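You operate a simulated robot arm through the tools that you are given. There is no shell and no other tool. Be economical: measure what you need, move in short steps, check, and stop when the job is done.

Carry out the task below with a simulated robot arm. There is one attempt and no reset: what you move stays moved.

TASK
Shut the yellow door.
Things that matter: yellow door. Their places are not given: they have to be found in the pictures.

It is judged by the outcome, as a careful person would: the job done as asked, and still so three seconds after it is handed in. It fails if anything else is knocked over, pushed out of place, dropped, spilled or broken.

THE ROBOT
A 7-joint arm with a two-finger parallel gripper, fixed in place. Base frame: the origin is at the foot of the arm, x ahead of it, y to its left, z up. Lengths are in m, angles in degrees, forces in N, time in s.
With the tool pointing down near the work surface it reaches from about 0.12 to 0.6 m from the base axis. Its first joint turns from -66.0 to 66.0 degrees. Payload 2.4 kg.
Tool frame: the origin (TCP) lies between the finger pads and is the grasp point; the fingertips stand 0.03 m ahead of it; z points along the fingers, y is the line along which they close. The gripper opens to 0.094 m. The fingers are 0.028 m wide and 0.01 m thick; the gripper's body (0.05 by 0.096 m) begins 0.055 m behind the TCP.
Orientation is that of the tool frame in the base frame, as a unit quaternion [w, x, y, z]. With the fingers straight down and closing along the base's y, the tool's x points along the base's -x, its y along +y and its z along -z.

THE INTERFACE
- The arm moves only by the tool play_rows. Its arguments are lists of equal length, an entry for each row: "delta_pos": the shift along the tool's x, y, z in units of 50 mm (1.0 is 50 mm), a list of three; "rotation": the turn, a rotation vector about the tool's x, y, z in units of 6 degrees (1.0 is 6 degrees), a list of three; "claw": the gripper command, from -1 (shut) to 1 (fully open), values between in proportion. In form: {"delta_pos": [[tx, ty, tz], ...], "rotation": [[wx, wy, wz], ...], "claw": [claw, ...]}. A call has 1 to 12 rows; each row shifts and turns the commanded pose from where the row before left it, along the tool's axes as they then stand. A call with a number of a shift or a turn outside -1 to 1 is refused whole. A row lasts 0.2 s, in which the tool goes at most 0.05 m and 8.6 degrees; a call with a longer step from one row to the next is refused whole, and so is a gripper value outside its range. A pose out of reach is approached as far as the arm can. The call stops where the force on the tool passes 40 N (or 10 N more than at its start, if that is more) or the arm is blocked; 0.2 s more then pass. The fingers move at their own pace (about 0.153 m/s each) and stop on an object; they squeeze with about 45 N. The grip force told is the motor's: it shows also when the fingers shut on nothing. Time passes only in rows, and 0.2 s behind the last, so rows that do not move let the fingers close. It gives the time, the measured TCP pose, the force on the tool (base axes), the opening and the grip force at its end, in the units of the frame above (readings bear some noise), and new pictures: "pictures" is both (left out), scene, wrist or none.
- Cameras (640 x 400 px; columns grow to the right, rows downward): "scene" is fixed at [0.0262, 0.4808, 1.417]; the picture's right is [-0.78, -0.63, 0.00], its down [-0.52, 0.63, -0.58] and it looks along [0.36, -0.45, -0.82] (base axes); focal length 308 px, centre (320, 200). "wrist" rides on the gripper at [-0.037, 0, -0.058] in the tool frame; the picture's right is [0.00, -1.00, 0.00], its down [0.97, 0.00, -0.24] and it looks along [0.24, 0.00, 0.97] (tool axes); focal length 218 px, centre (320, 200).
- pixel_to_xyz(camera, pixels): there is no depth. For up to 12 entries [column, row, z] of the newest picture of that camera ("zoom" is the newest enlarged one), the place [x, y] in the base frame at which the ray of that pixel passes the height z, good to about 0.003 m. No time passes.
- inspect(camera, box): a new picture of the part [left, top, right, bottom] of that camera's present view, enlarged. No time passes.
- close_job(): hands the job in; it is judged then, once.

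Work in short steps. Measure before you move; look again where a grasp or a placing could have gone wrong, and mend it. You have 60 turns and 120 pictures in all, the two below and enlarged ones among them. Open the gripper and draw the arm clear of the work before you hand the job in, unless the task says otherwise; then end with one line.

The tools are called after "Emit:" as name(argument=value, ...) on one line, values as JSON. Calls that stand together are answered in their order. play_rows: Moves the arm, as the interface text tells. Its arguments: {"type":"object","properties":{"delta_pos":{"type":"array"},"rotation":{"type":"array"},"claw":{"type":"array"},"pictures":{"type":"string","enum":["both","scene","wrist","none"]}},"required":["delta_pos","rotation","claw"]} The other tools are called the same way: pixel_to_xyz (camera, pixels) gives the place at which the rays of pixels pass given heights; inspect (camera, box) takes an enlarged picture of a part of a camera's view; close_job () hands the job in.

At the start:

```text
clock: 0.0
tool_pos: [0.3252, -0.1662, 0.8536]
orientation: [0.0, -0.001, 1.0, 0.0]
wrist_force: [-0.1, 0.3, -0.7]
finger_gap: 0.0938
grip_force: 0.0
```

scene: 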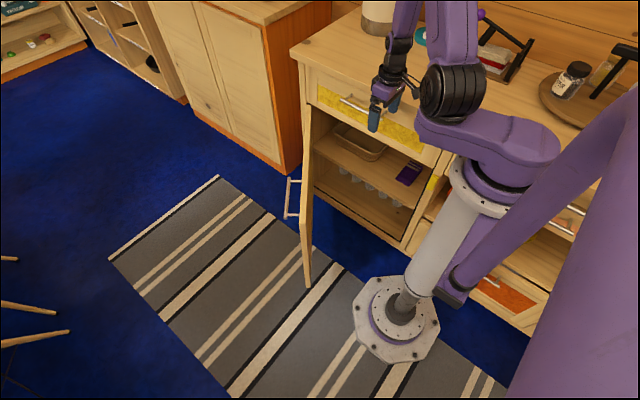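
wrist: 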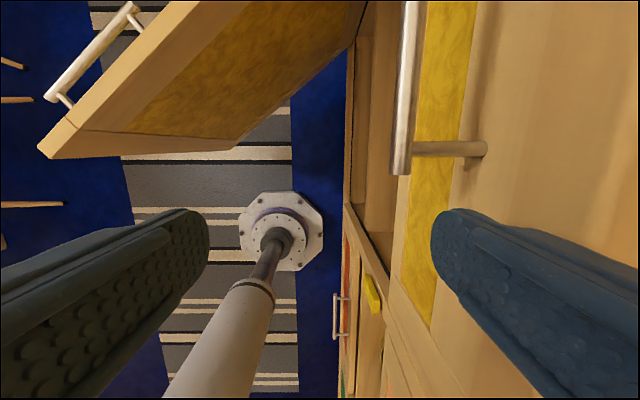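

The door stands open at about (305,220) in the scene view. I'll enlarge it before measuring.

Emit:
inspect(camera="scene", box=[240, 60, 460, 300])

Emit:
inspect(camera="wrist", box=[0, 0, 500, 200])

```text
1.67 times, centred on (350, 180) of scene
```

zoom: 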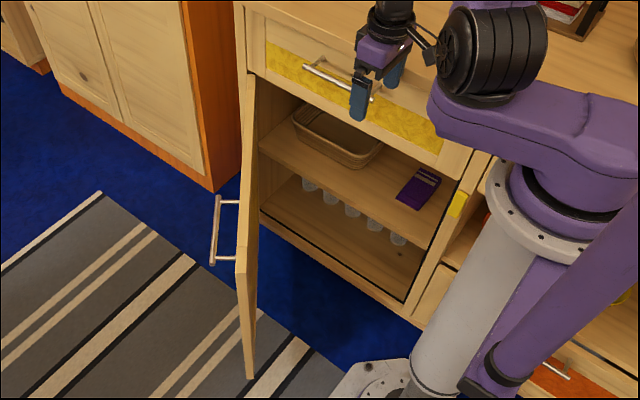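

```text
1.28 times, centred on (250, 100) of wrist
```

zoom: 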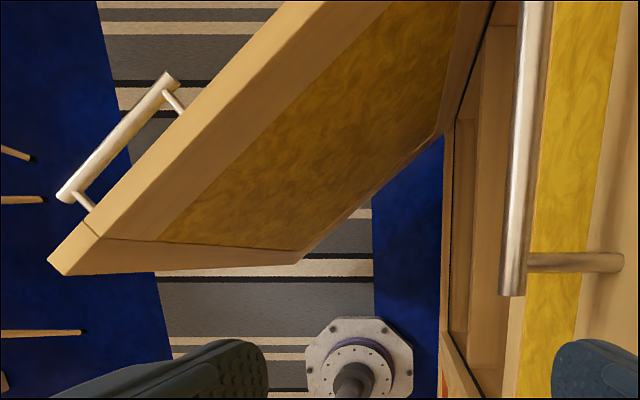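

I'll measure the base, the door corners and the counter at several heights.

Emit:
pixel_to_xyz(camera="scene", pixels=[[397, 318, 0], [308, 286, 0], [308, 286, 0.1], [304, 225, 0.35], [304, 225, 0.45], [306, 106, 0.35], [306, 106, 0.45], [291, 52, 0.569], [450, 150, 0.569], [405, 248, 0.0], [405, 248, 0.1], [410, 160, 0.569]])

Emit:
pixel_to_xyz(camera="wrist", pixels=[[45, 150, 0.35], [45, 150, 0.45], [45, 150, 0.55], [278, 240, 0.0], [360, 5, 0.45], [185, 5, 0.45], [100, 50, 0.45], [405, 170, 0.5], [230, 150, 0.05], [230, 150, 0.1], [35, 98, 0.4], [130, 8, 0.4]])

```text
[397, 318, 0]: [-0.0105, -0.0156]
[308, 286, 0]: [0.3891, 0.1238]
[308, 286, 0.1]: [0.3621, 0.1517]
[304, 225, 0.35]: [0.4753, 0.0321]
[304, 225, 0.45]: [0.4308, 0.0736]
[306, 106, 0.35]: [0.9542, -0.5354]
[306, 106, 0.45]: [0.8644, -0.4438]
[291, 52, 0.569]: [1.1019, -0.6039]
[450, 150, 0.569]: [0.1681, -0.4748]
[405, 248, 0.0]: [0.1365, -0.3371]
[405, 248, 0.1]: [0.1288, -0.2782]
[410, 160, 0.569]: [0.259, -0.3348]
```

```text
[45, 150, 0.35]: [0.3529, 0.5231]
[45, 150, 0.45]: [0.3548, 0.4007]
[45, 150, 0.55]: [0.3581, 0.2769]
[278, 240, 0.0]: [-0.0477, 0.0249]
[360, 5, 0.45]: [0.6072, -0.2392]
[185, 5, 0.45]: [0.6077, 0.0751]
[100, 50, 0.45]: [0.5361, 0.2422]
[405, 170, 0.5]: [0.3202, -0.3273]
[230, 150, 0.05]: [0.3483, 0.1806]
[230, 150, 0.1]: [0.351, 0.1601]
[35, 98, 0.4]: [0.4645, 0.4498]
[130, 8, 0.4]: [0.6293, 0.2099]
```

The door's free edge works out near (0.355, 0.155) and its top near z 0.65. The hinge is near (0.685, -0.26), so it is about 52° open, with the handle on the far face. Next I triangulate the handle rod and the top edge.

Emit:
pixel_to_xyz(camera="scene", pixels=[[286, 217, 0.55], [286, 217, 0.6], [286, 217, 0.65], [291, 178, 0.55], [291, 178, 0.6], [291, 178, 0.65], [300, 222, 0.65], [310, 222, 0.65], [308, 108, 0.65], [345, 98, 0.75], [381, 118, 0.75]])

Emit:
pixel_to_xyz(camera="wrist", pixels=[[55, 92, 0.55], [55, 92, 0.6], [55, 92, 0.65], [130, 8, 0.55], [130, 8, 0.6], [130, 8, 0.65], [40, 148, 0.65], [66, 128, 0.65], [365, 5, 0.65], [405, 170, 0.75]])

```text
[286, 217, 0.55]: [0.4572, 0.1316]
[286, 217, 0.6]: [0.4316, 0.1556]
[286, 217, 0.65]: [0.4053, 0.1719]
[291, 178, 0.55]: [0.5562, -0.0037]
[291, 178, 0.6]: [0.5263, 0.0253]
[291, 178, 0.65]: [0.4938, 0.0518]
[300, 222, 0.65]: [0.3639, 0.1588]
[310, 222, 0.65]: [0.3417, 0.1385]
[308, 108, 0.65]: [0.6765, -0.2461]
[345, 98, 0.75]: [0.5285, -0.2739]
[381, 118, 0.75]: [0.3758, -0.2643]
```

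```text
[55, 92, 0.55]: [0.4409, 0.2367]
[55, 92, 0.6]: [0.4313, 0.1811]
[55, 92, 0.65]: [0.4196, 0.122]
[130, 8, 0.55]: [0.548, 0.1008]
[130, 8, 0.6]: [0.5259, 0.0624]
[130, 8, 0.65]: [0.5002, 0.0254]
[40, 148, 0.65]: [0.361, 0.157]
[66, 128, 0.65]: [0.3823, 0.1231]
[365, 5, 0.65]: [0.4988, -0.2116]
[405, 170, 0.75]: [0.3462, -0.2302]
```

The rod runs from about (0.425, 0.16) to (0.515, 0.04) at z≈0.615. I'll push on its outer side with closed fingers. First I close the gripper and yaw it by 36°.

Emit:
play_rows(delta_pos=[[0, 0, 0], [0, 0, 0], [0, 0, 0], [0, 0, 0], [0, 0, 0], [0, 0, 0]], rotation=[[0, 0, -1], [0, 0, -1], [0, 0, -1], [0, 0, -1], [0, 0, -1], [0, 0, -1]], claw=[-1, -1, -1, -1, -1, -1], pictures="none")

Emit:
play_rows(delta_pos=[[-0.85, 0.42, 0], [-0.85, 0.42, 0], [-0.85, 0.42, 0], [-0.85, 0.42, 0], [-0.85, 0.42, 0], [-0.85, 0.42, 0], [-0.85, 0.42, 0], [-0.85, 0.42, 0]], rotation=[[0, 0, 0], [0, 0, 0], [0, 0, 0], [0, 0, 0], [0, 0, 0], [0, 0, 0], [0, 0, 0], [0, 0, 0]], claw=[-1, -1, -1, -1, -1, -1, -1, -1], pictures="both")

```text
clock: 1.4
tool_pos: [0.3252, -0.1651, 0.854]
orientation: [0.0, -0.31, 0.951, 0.0]
wrist_force: [0.3, -0.8, 0.0]
finger_gap: 0.0001
grip_force: 33.2
```

```text
clock: 3.2
tool_pos: [0.5005, 0.1695, 0.8554]
orientation: [-0.002, -0.309, 0.951, 0.0]
wrist_force: [-0.3, -0.2, -0.5]
finger_gap: 0.0
grip_force: 32.9
```

scene: 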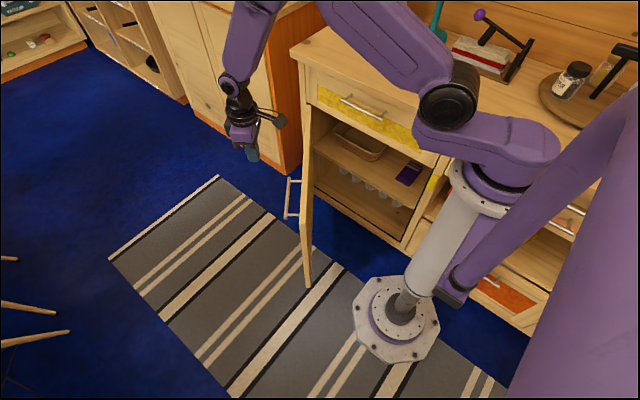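
wrist: 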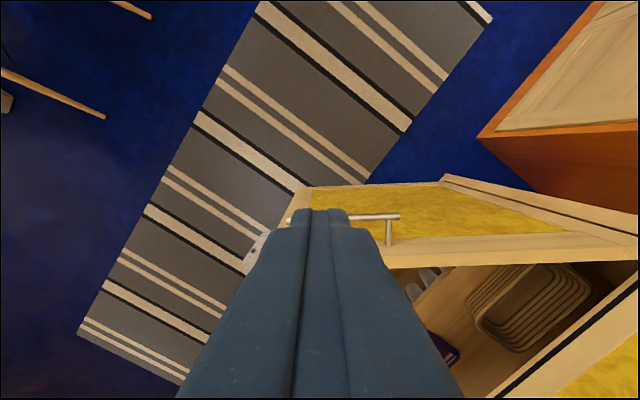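

The view shows the rod at row ~217, ahead of the fingers. I'll check its place.

Emit:
pixel_to_xyz(camera="wrist", pixels=[[400, 215, 0.615], [290, 220, 0.615], [310, 188, 0.65], [442, 180, 0.1], [395, 268, 0.65]])

```text
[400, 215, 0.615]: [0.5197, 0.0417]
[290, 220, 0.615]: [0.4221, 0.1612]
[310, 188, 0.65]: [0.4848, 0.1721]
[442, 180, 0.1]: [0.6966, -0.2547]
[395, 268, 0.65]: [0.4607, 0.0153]
```

Rod confirmed, with about 6.5 cm between it and the tool axis. Now I lower to z≈0.615.

Emit:
play_rows(delta_pos=[[0, 0, 0.95], [0, 0, 0.95], [0, 0, 0.95], [0, 0, 0.95], [0, 0, 1.0]], rotation=[[0, 0, 0], [0, 0, 0], [0, 0, 0], [0, 0, 0], [0, 0, 0]], claw=[-1, -1, -1, -1, -1])

```text
clock: 4.4
tool_pos: [0.5033, 0.1704, 0.6148]
orientation: [0.0, -0.309, 0.951, 0.0]
wrist_force: [0.7, 0.1, -0.1]
finger_gap: 0.0
grip_force: 32.7
```

scene: 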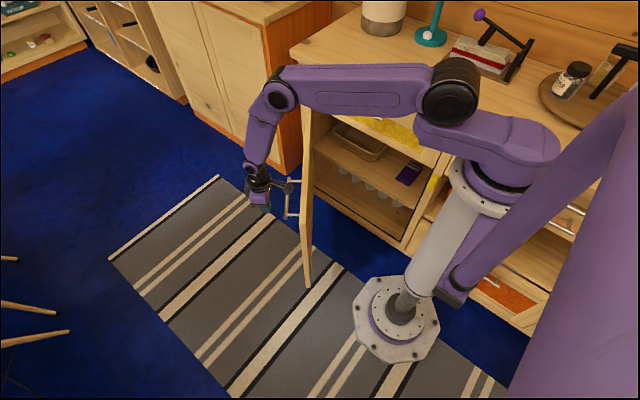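
wrist: 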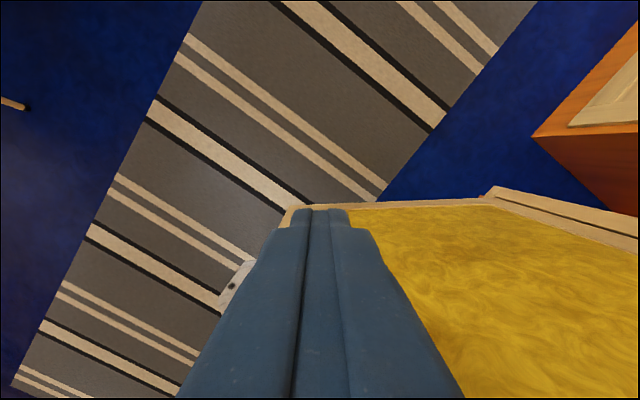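

Clear of the rod. I move forward to contact, then follow the door's arc in half steps.

Emit:
play_rows(delta_pos=[[0.45, 0, 0], [0.45, 0, 0], [0.48, 0.07, 0], [0.48, 0.07, 0], [0.48, 0.07, 0], [0.48, 0.07, 0]], rotation=[[0, 0, 0], [0, 0, 0], [0, 0, -0.5], [0, 0, -0.5], [0, 0, -0.5], [0, 0, -0.5]], claw=[-1, -1, -1, -1, -1, -1])

```text
clock: 5.8
tool_pos: [0.3831, 0.0907, 0.6142]
orientation: [0.0, -0.407, 0.913, 0.0]
wrist_force: [0.1, 0.3, -0.6]
finger_gap: 0.0
grip_force: 32.8
```

scene: 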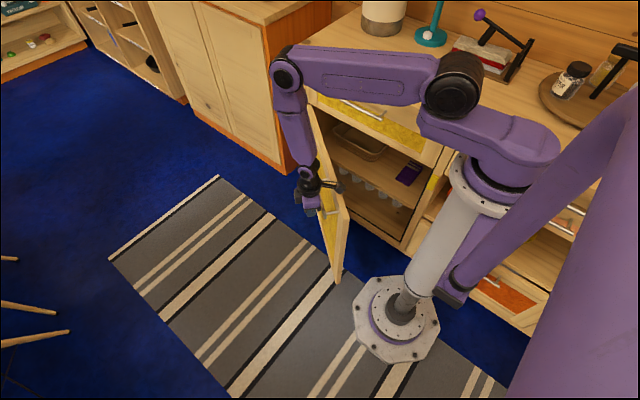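
wrist: 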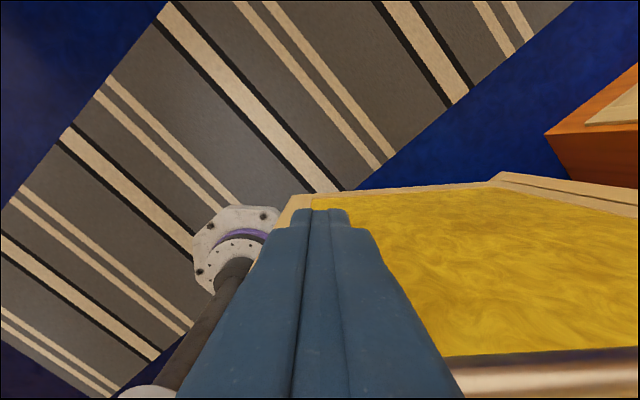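

The door follows as expected (about 42° open). I'll continue, adding a slight tilt so the fingertips lead.

Emit:
play_rows(delta_pos=[[0.48, 0.07, 0], [0.48, 0.07, 0], [0.48, 0.07, 0], [0.48, 0.07, 0], [0.48, 0.07, 0], [0.48, 0.07, 0]], rotation=[[0, 0, -0.5], [0, 0, -0.5], [0, 0, -0.5], [0, 0, -0.5], [0, 0, -0.5], [0, 0, -0.5]], claw=[-1, -1, -1, -1, -1, -1])

Emit:
inspect(camera="scene", box=[260, 60, 500, 300])

```text
clock: 7.2
tool_pos: [0.2849, -0.0166, 0.6133]
orientation: [0.0, -0.546, 0.838, 0.0]
wrist_force: [0.0, 0.8, -0.3]
finger_gap: 0.0
grip_force: 33.1
```

scene: 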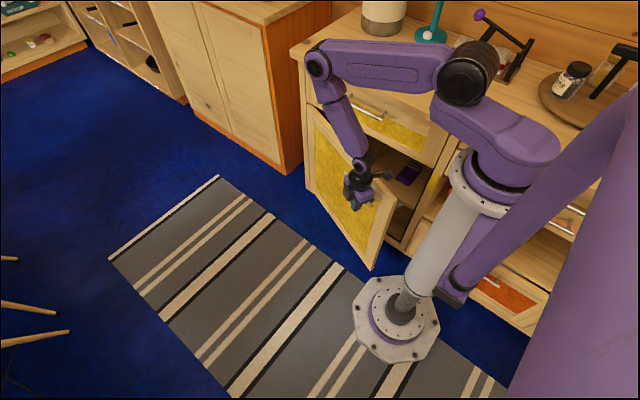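
wrist: 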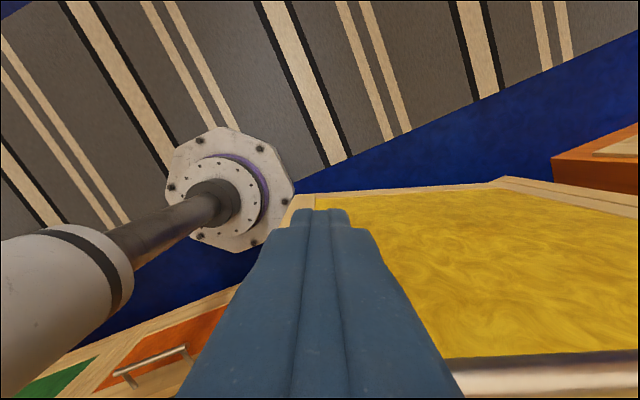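

```text
1.67 times, centred on (380, 180) of scene
```

zoom: 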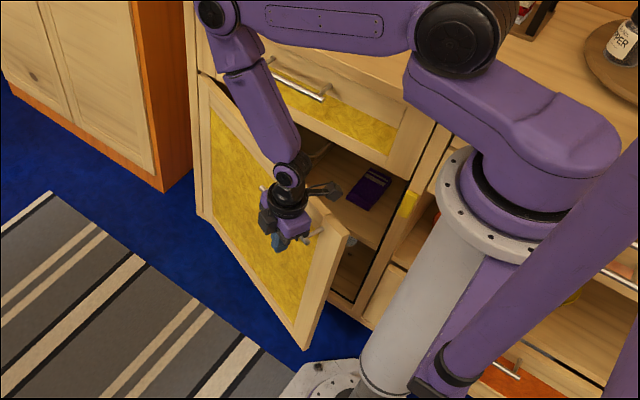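

About 24° left. I tilt the tool 30° so the fingertips lead and the wrist stays clear of the counter and drawer.

Emit:
play_rows(delta_pos=[[0, 0, 0], [0, 0, 0], [0, 0, 0], [0, 0, 0], [0, 0, 0]], rotation=[[0, 1, 0], [0, 1, 0], [0, 1, 0], [0, 1, 0], [0, 1, 0]], claw=[-1, -1, -1, -1, -1])

```text
clock: 8.4
tool_pos: [0.2861, -0.0139, 0.6136]
orientation: [-0.217, -0.526, 0.81, -0.141]
wrist_force: [0.0, 0.1, 0.3]
finger_gap: 0.0003
grip_force: 32.8
```

scene: 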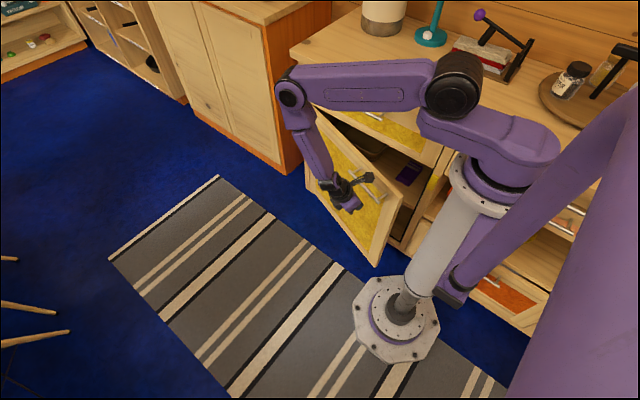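
wrist: 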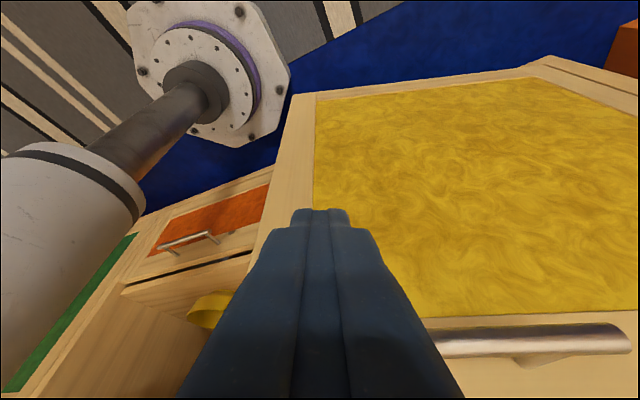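

The tilt is set; rod contact and clearance look good. I follow the arc for another 18°.

Emit:
play_rows(delta_pos=[[0.416, 0.07, 0.24], [0.416, 0.07, 0.24], [0.416, 0.07, 0.24], [0.416, 0.07, 0.24], [0.416, 0.07, 0.24], [0.416, 0.07, 0.24]], rotation=[[0.25, 0, -0.433], [0.25, 0, -0.433], [0.25, 0, -0.433], [0.25, 0, -0.433], [0.25, 0, -0.433], [0.25, 0, -0.433]], claw=[-1, -1, -1, -1, -1, -1])

Emit:
inspect(camera="scene", box=[280, 60, 500, 270])

```text
clock: 9.8
tool_pos: [0.2243, -0.1455, 0.6146]
orientation: [-0.191, -0.647, 0.717, -0.174]
wrist_force: [1.0, 0.0, 0.0]
finger_gap: 0.0
grip_force: 33.3
```

scene: 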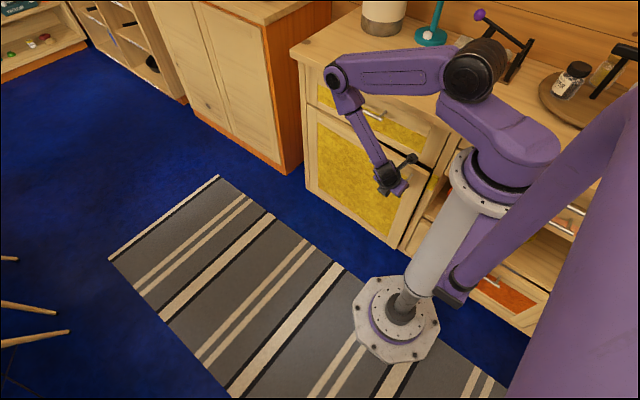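
wrist: 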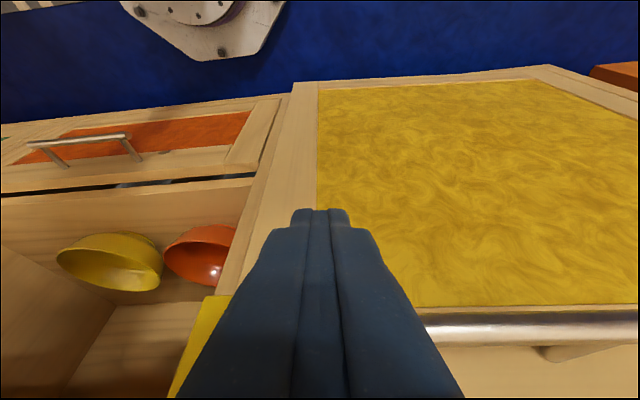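

```text
1.90 times, centred on (390, 165) of scene
```

zoom: 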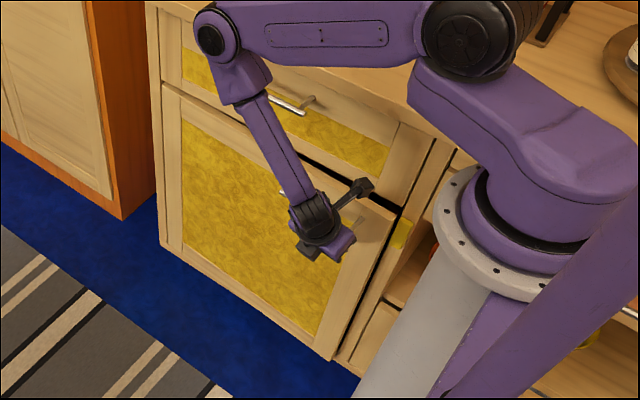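

Nearly closed, about 5° left. I push on in smaller steps.

Emit:
play_rows(delta_pos=[[0.19, 0.03, 0.11], [0.19, 0.03, 0.11], [0.19, 0.03, 0.11], [0.19, 0.03, 0.11]], rotation=[[0.11, 0, -0.19], [0.11, 0, -0.19], [0.11, 0, -0.19], [0.11, 0, -0.19]], claw=[-1, -1, -1, -1])

Emit:
inspect(camera="scene", box=[330, 110, 450, 260])

```text
clock: 10.8
tool_pos: [0.2147, -0.1911, 0.6123]
orientation: [-0.184, -0.68, 0.686, -0.183]
wrist_force: [0.2, 0.5, 0.1]
finger_gap: 0.0
grip_force: 32.7
```

scene: 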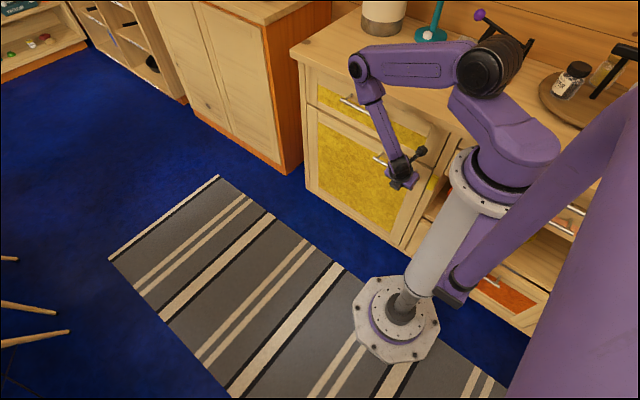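
wrist: 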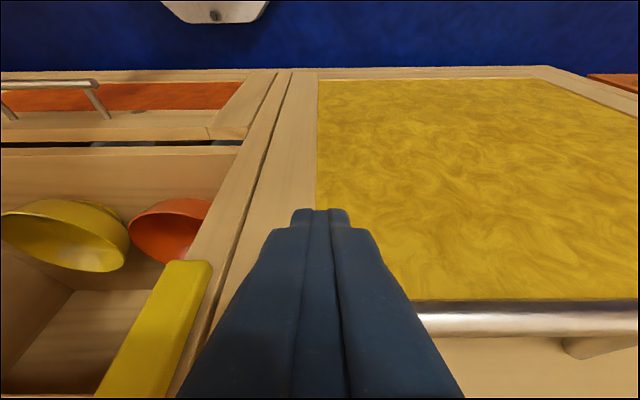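

```text
2.67 times, centred on (390, 185) of scene
```

zoom: 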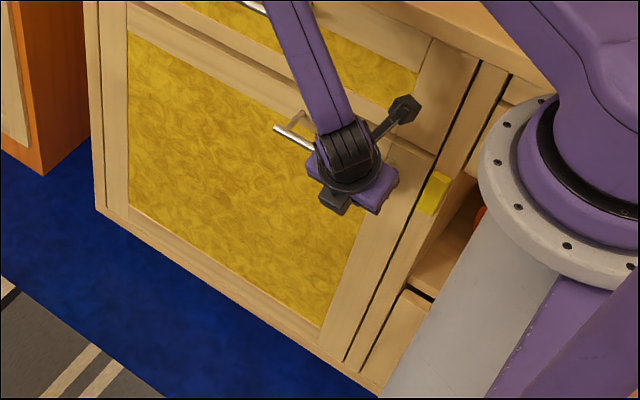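

It looks almost flush, but the tool feels no resistance yet. I press on gently until the door is firmly shut.

Emit:
play_rows(delta_pos=[[0.1, 0, 0.058], [0.1, 0, 0.058], [0.1, 0, 0.058]], rotation=[[0, 0, 0], [0, 0, 0], [0, 0, 0]], claw=[-1, -1, -1])

Emit:
inspect(camera="wrist", box=[160, 50, 360, 200])

```text
clock: 11.3
tool_pos: [0.2148, -0.192, 0.6126]
orientation: [0.181, 0.686, -0.682, 0.177]
wrist_force: [1.1, 9.4, 4.1]
finger_gap: 0.0001
grip_force: 33.2
stopped in row 2: the force on the tool passed its limit (the readings are from after the stop); the commanded pose is now the measured one
```

scene: 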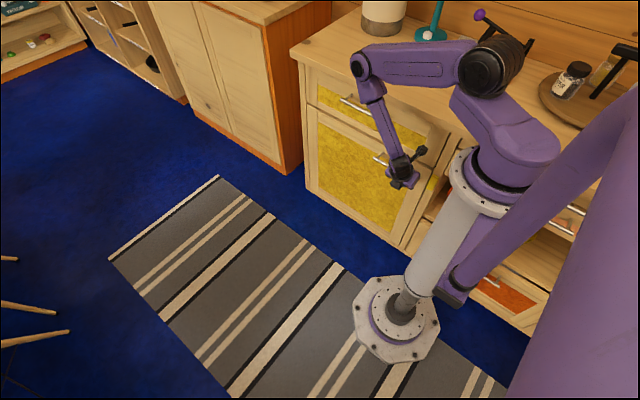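
wrist: 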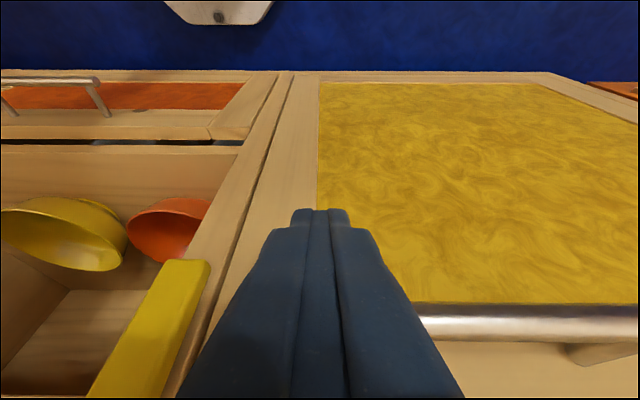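

```text
2.67 times, centred on (260, 125) of wrist
```

zoom: 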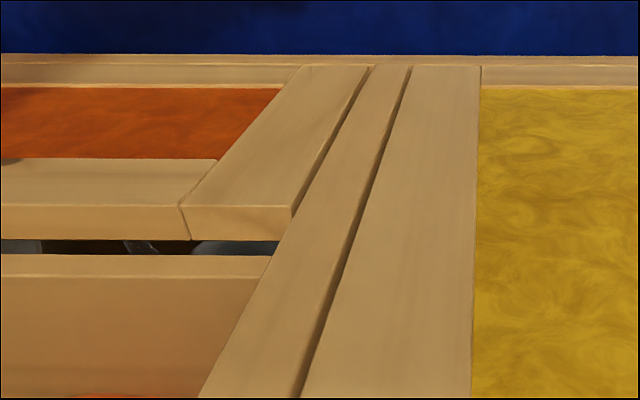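

Firm resistance: the stop was reached and the door looks flush. I back away horizontally, then check that it stays.

Emit:
play_rows(delta_pos=[[-0.17, 0, -0.1], [-0.35, 0, -0.2], [-0.6, 0, -0.35], [-0.6, 0, -0.35], [-0.6, 0, -0.35]], rotation=[[0, 0, 0], [0, 0, 0], [0, 0, 0], [0, 0, 0], [0, 0, 0]], claw=[-1, -1, -1, -1, -1])

Emit:
inspect(camera="scene", box=[290, 60, 480, 260])

```text
clock: 12.5
tool_pos: [0.2159, -0.059, 0.6129]
orientation: [0.182, 0.684, -0.684, 0.177]
wrist_force: [0.3, 0.2, 0.4]
finger_gap: 0.0002
grip_force: 32.8
```

scene: 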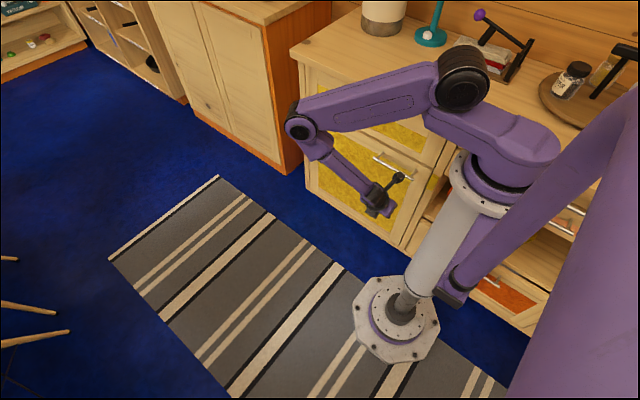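
wrist: 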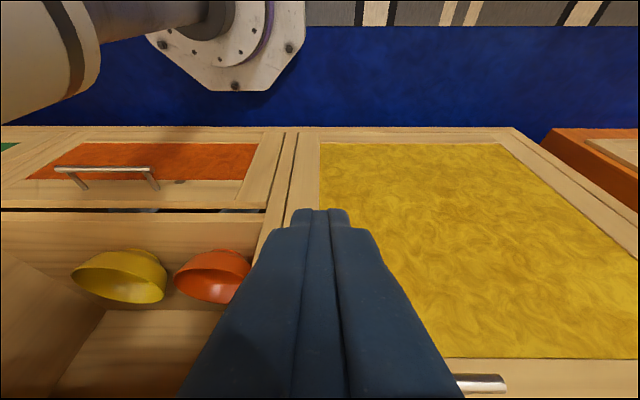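

```text
2.00 times, centred on (385, 160) of scene
```

zoom: 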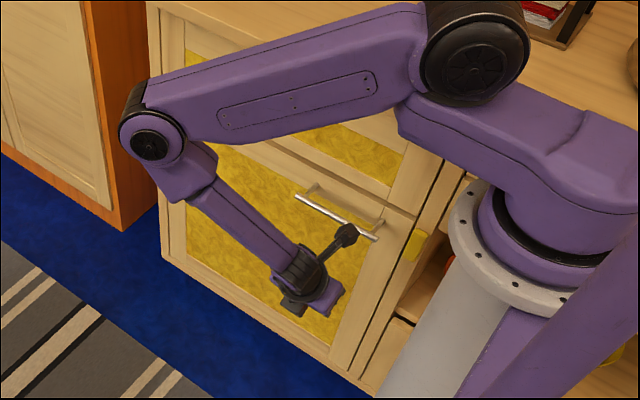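

The door stays shut. I open the gripper and draw further away, waiting a moment before a last check.

Emit:
play_rows(delta_pos=[[-0.6, -0.6, -0.4], [-0.6, -0.6, -0.4], [-0.6, -0.6, -0.4], [-0.6, -0.6, -0.4], [0, 0, 0], [0, 0, 0], [0, 0, 0], [0, 0, 0], [0, 0, 0], [0, 0, 0], [0, 0, 0]], rotation=[[0, 0, 0], [0, 0, 0], [0, 0, 0], [0, 0, 0], [0, 0, 0], [0, 0, 0], [0, 0, 0], [0, 0, 0], [0, 0, 0], [0, 0, 0], [0, 0, 0]], claw=[-1, -1, 1, 1, 1, 1, 1, 1, 1, 1, 1])

Emit:
inspect(camera="wrist", box=[160, 100, 500, 380])

```text
clock: 14.9
tool_pos: [0.3339, 0.0871, 0.6236]
orientation: [0.181, 0.685, -0.684, 0.176]
wrist_force: [0.1, -0.2, 0.0]
finger_gap: 0.0939
grip_force: 0.3
```

scene: 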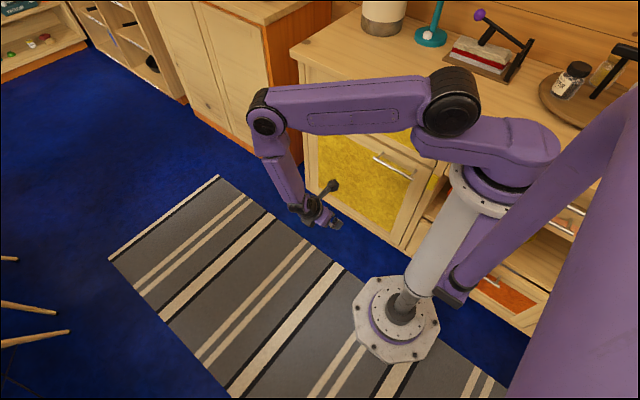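
wrist: 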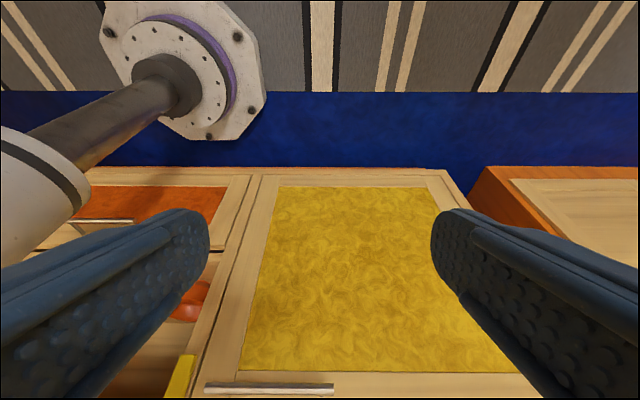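

```text
1.43 times, centred on (330, 240) of wrist
```

zoom: 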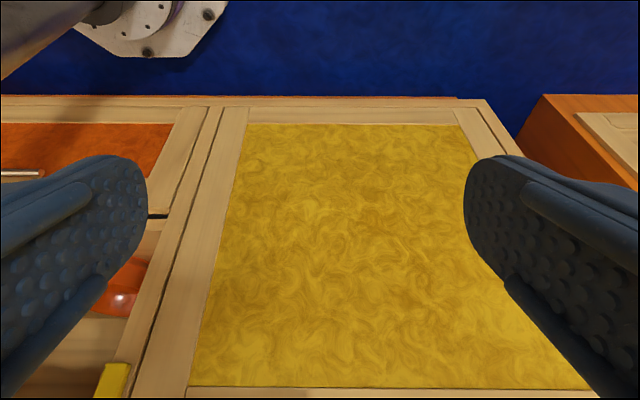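

The door sits flush in its frame and the arm is clear with the gripper open, so I hand in.

Emit:
close_job()

```text
The job is handed in.
```

The yellow door is shut. I pushed it closed by its handle until it met firm resistance, and it was still flush about two seconds after I drew the arm clear and opened the gripper. I saw nothing else moved.
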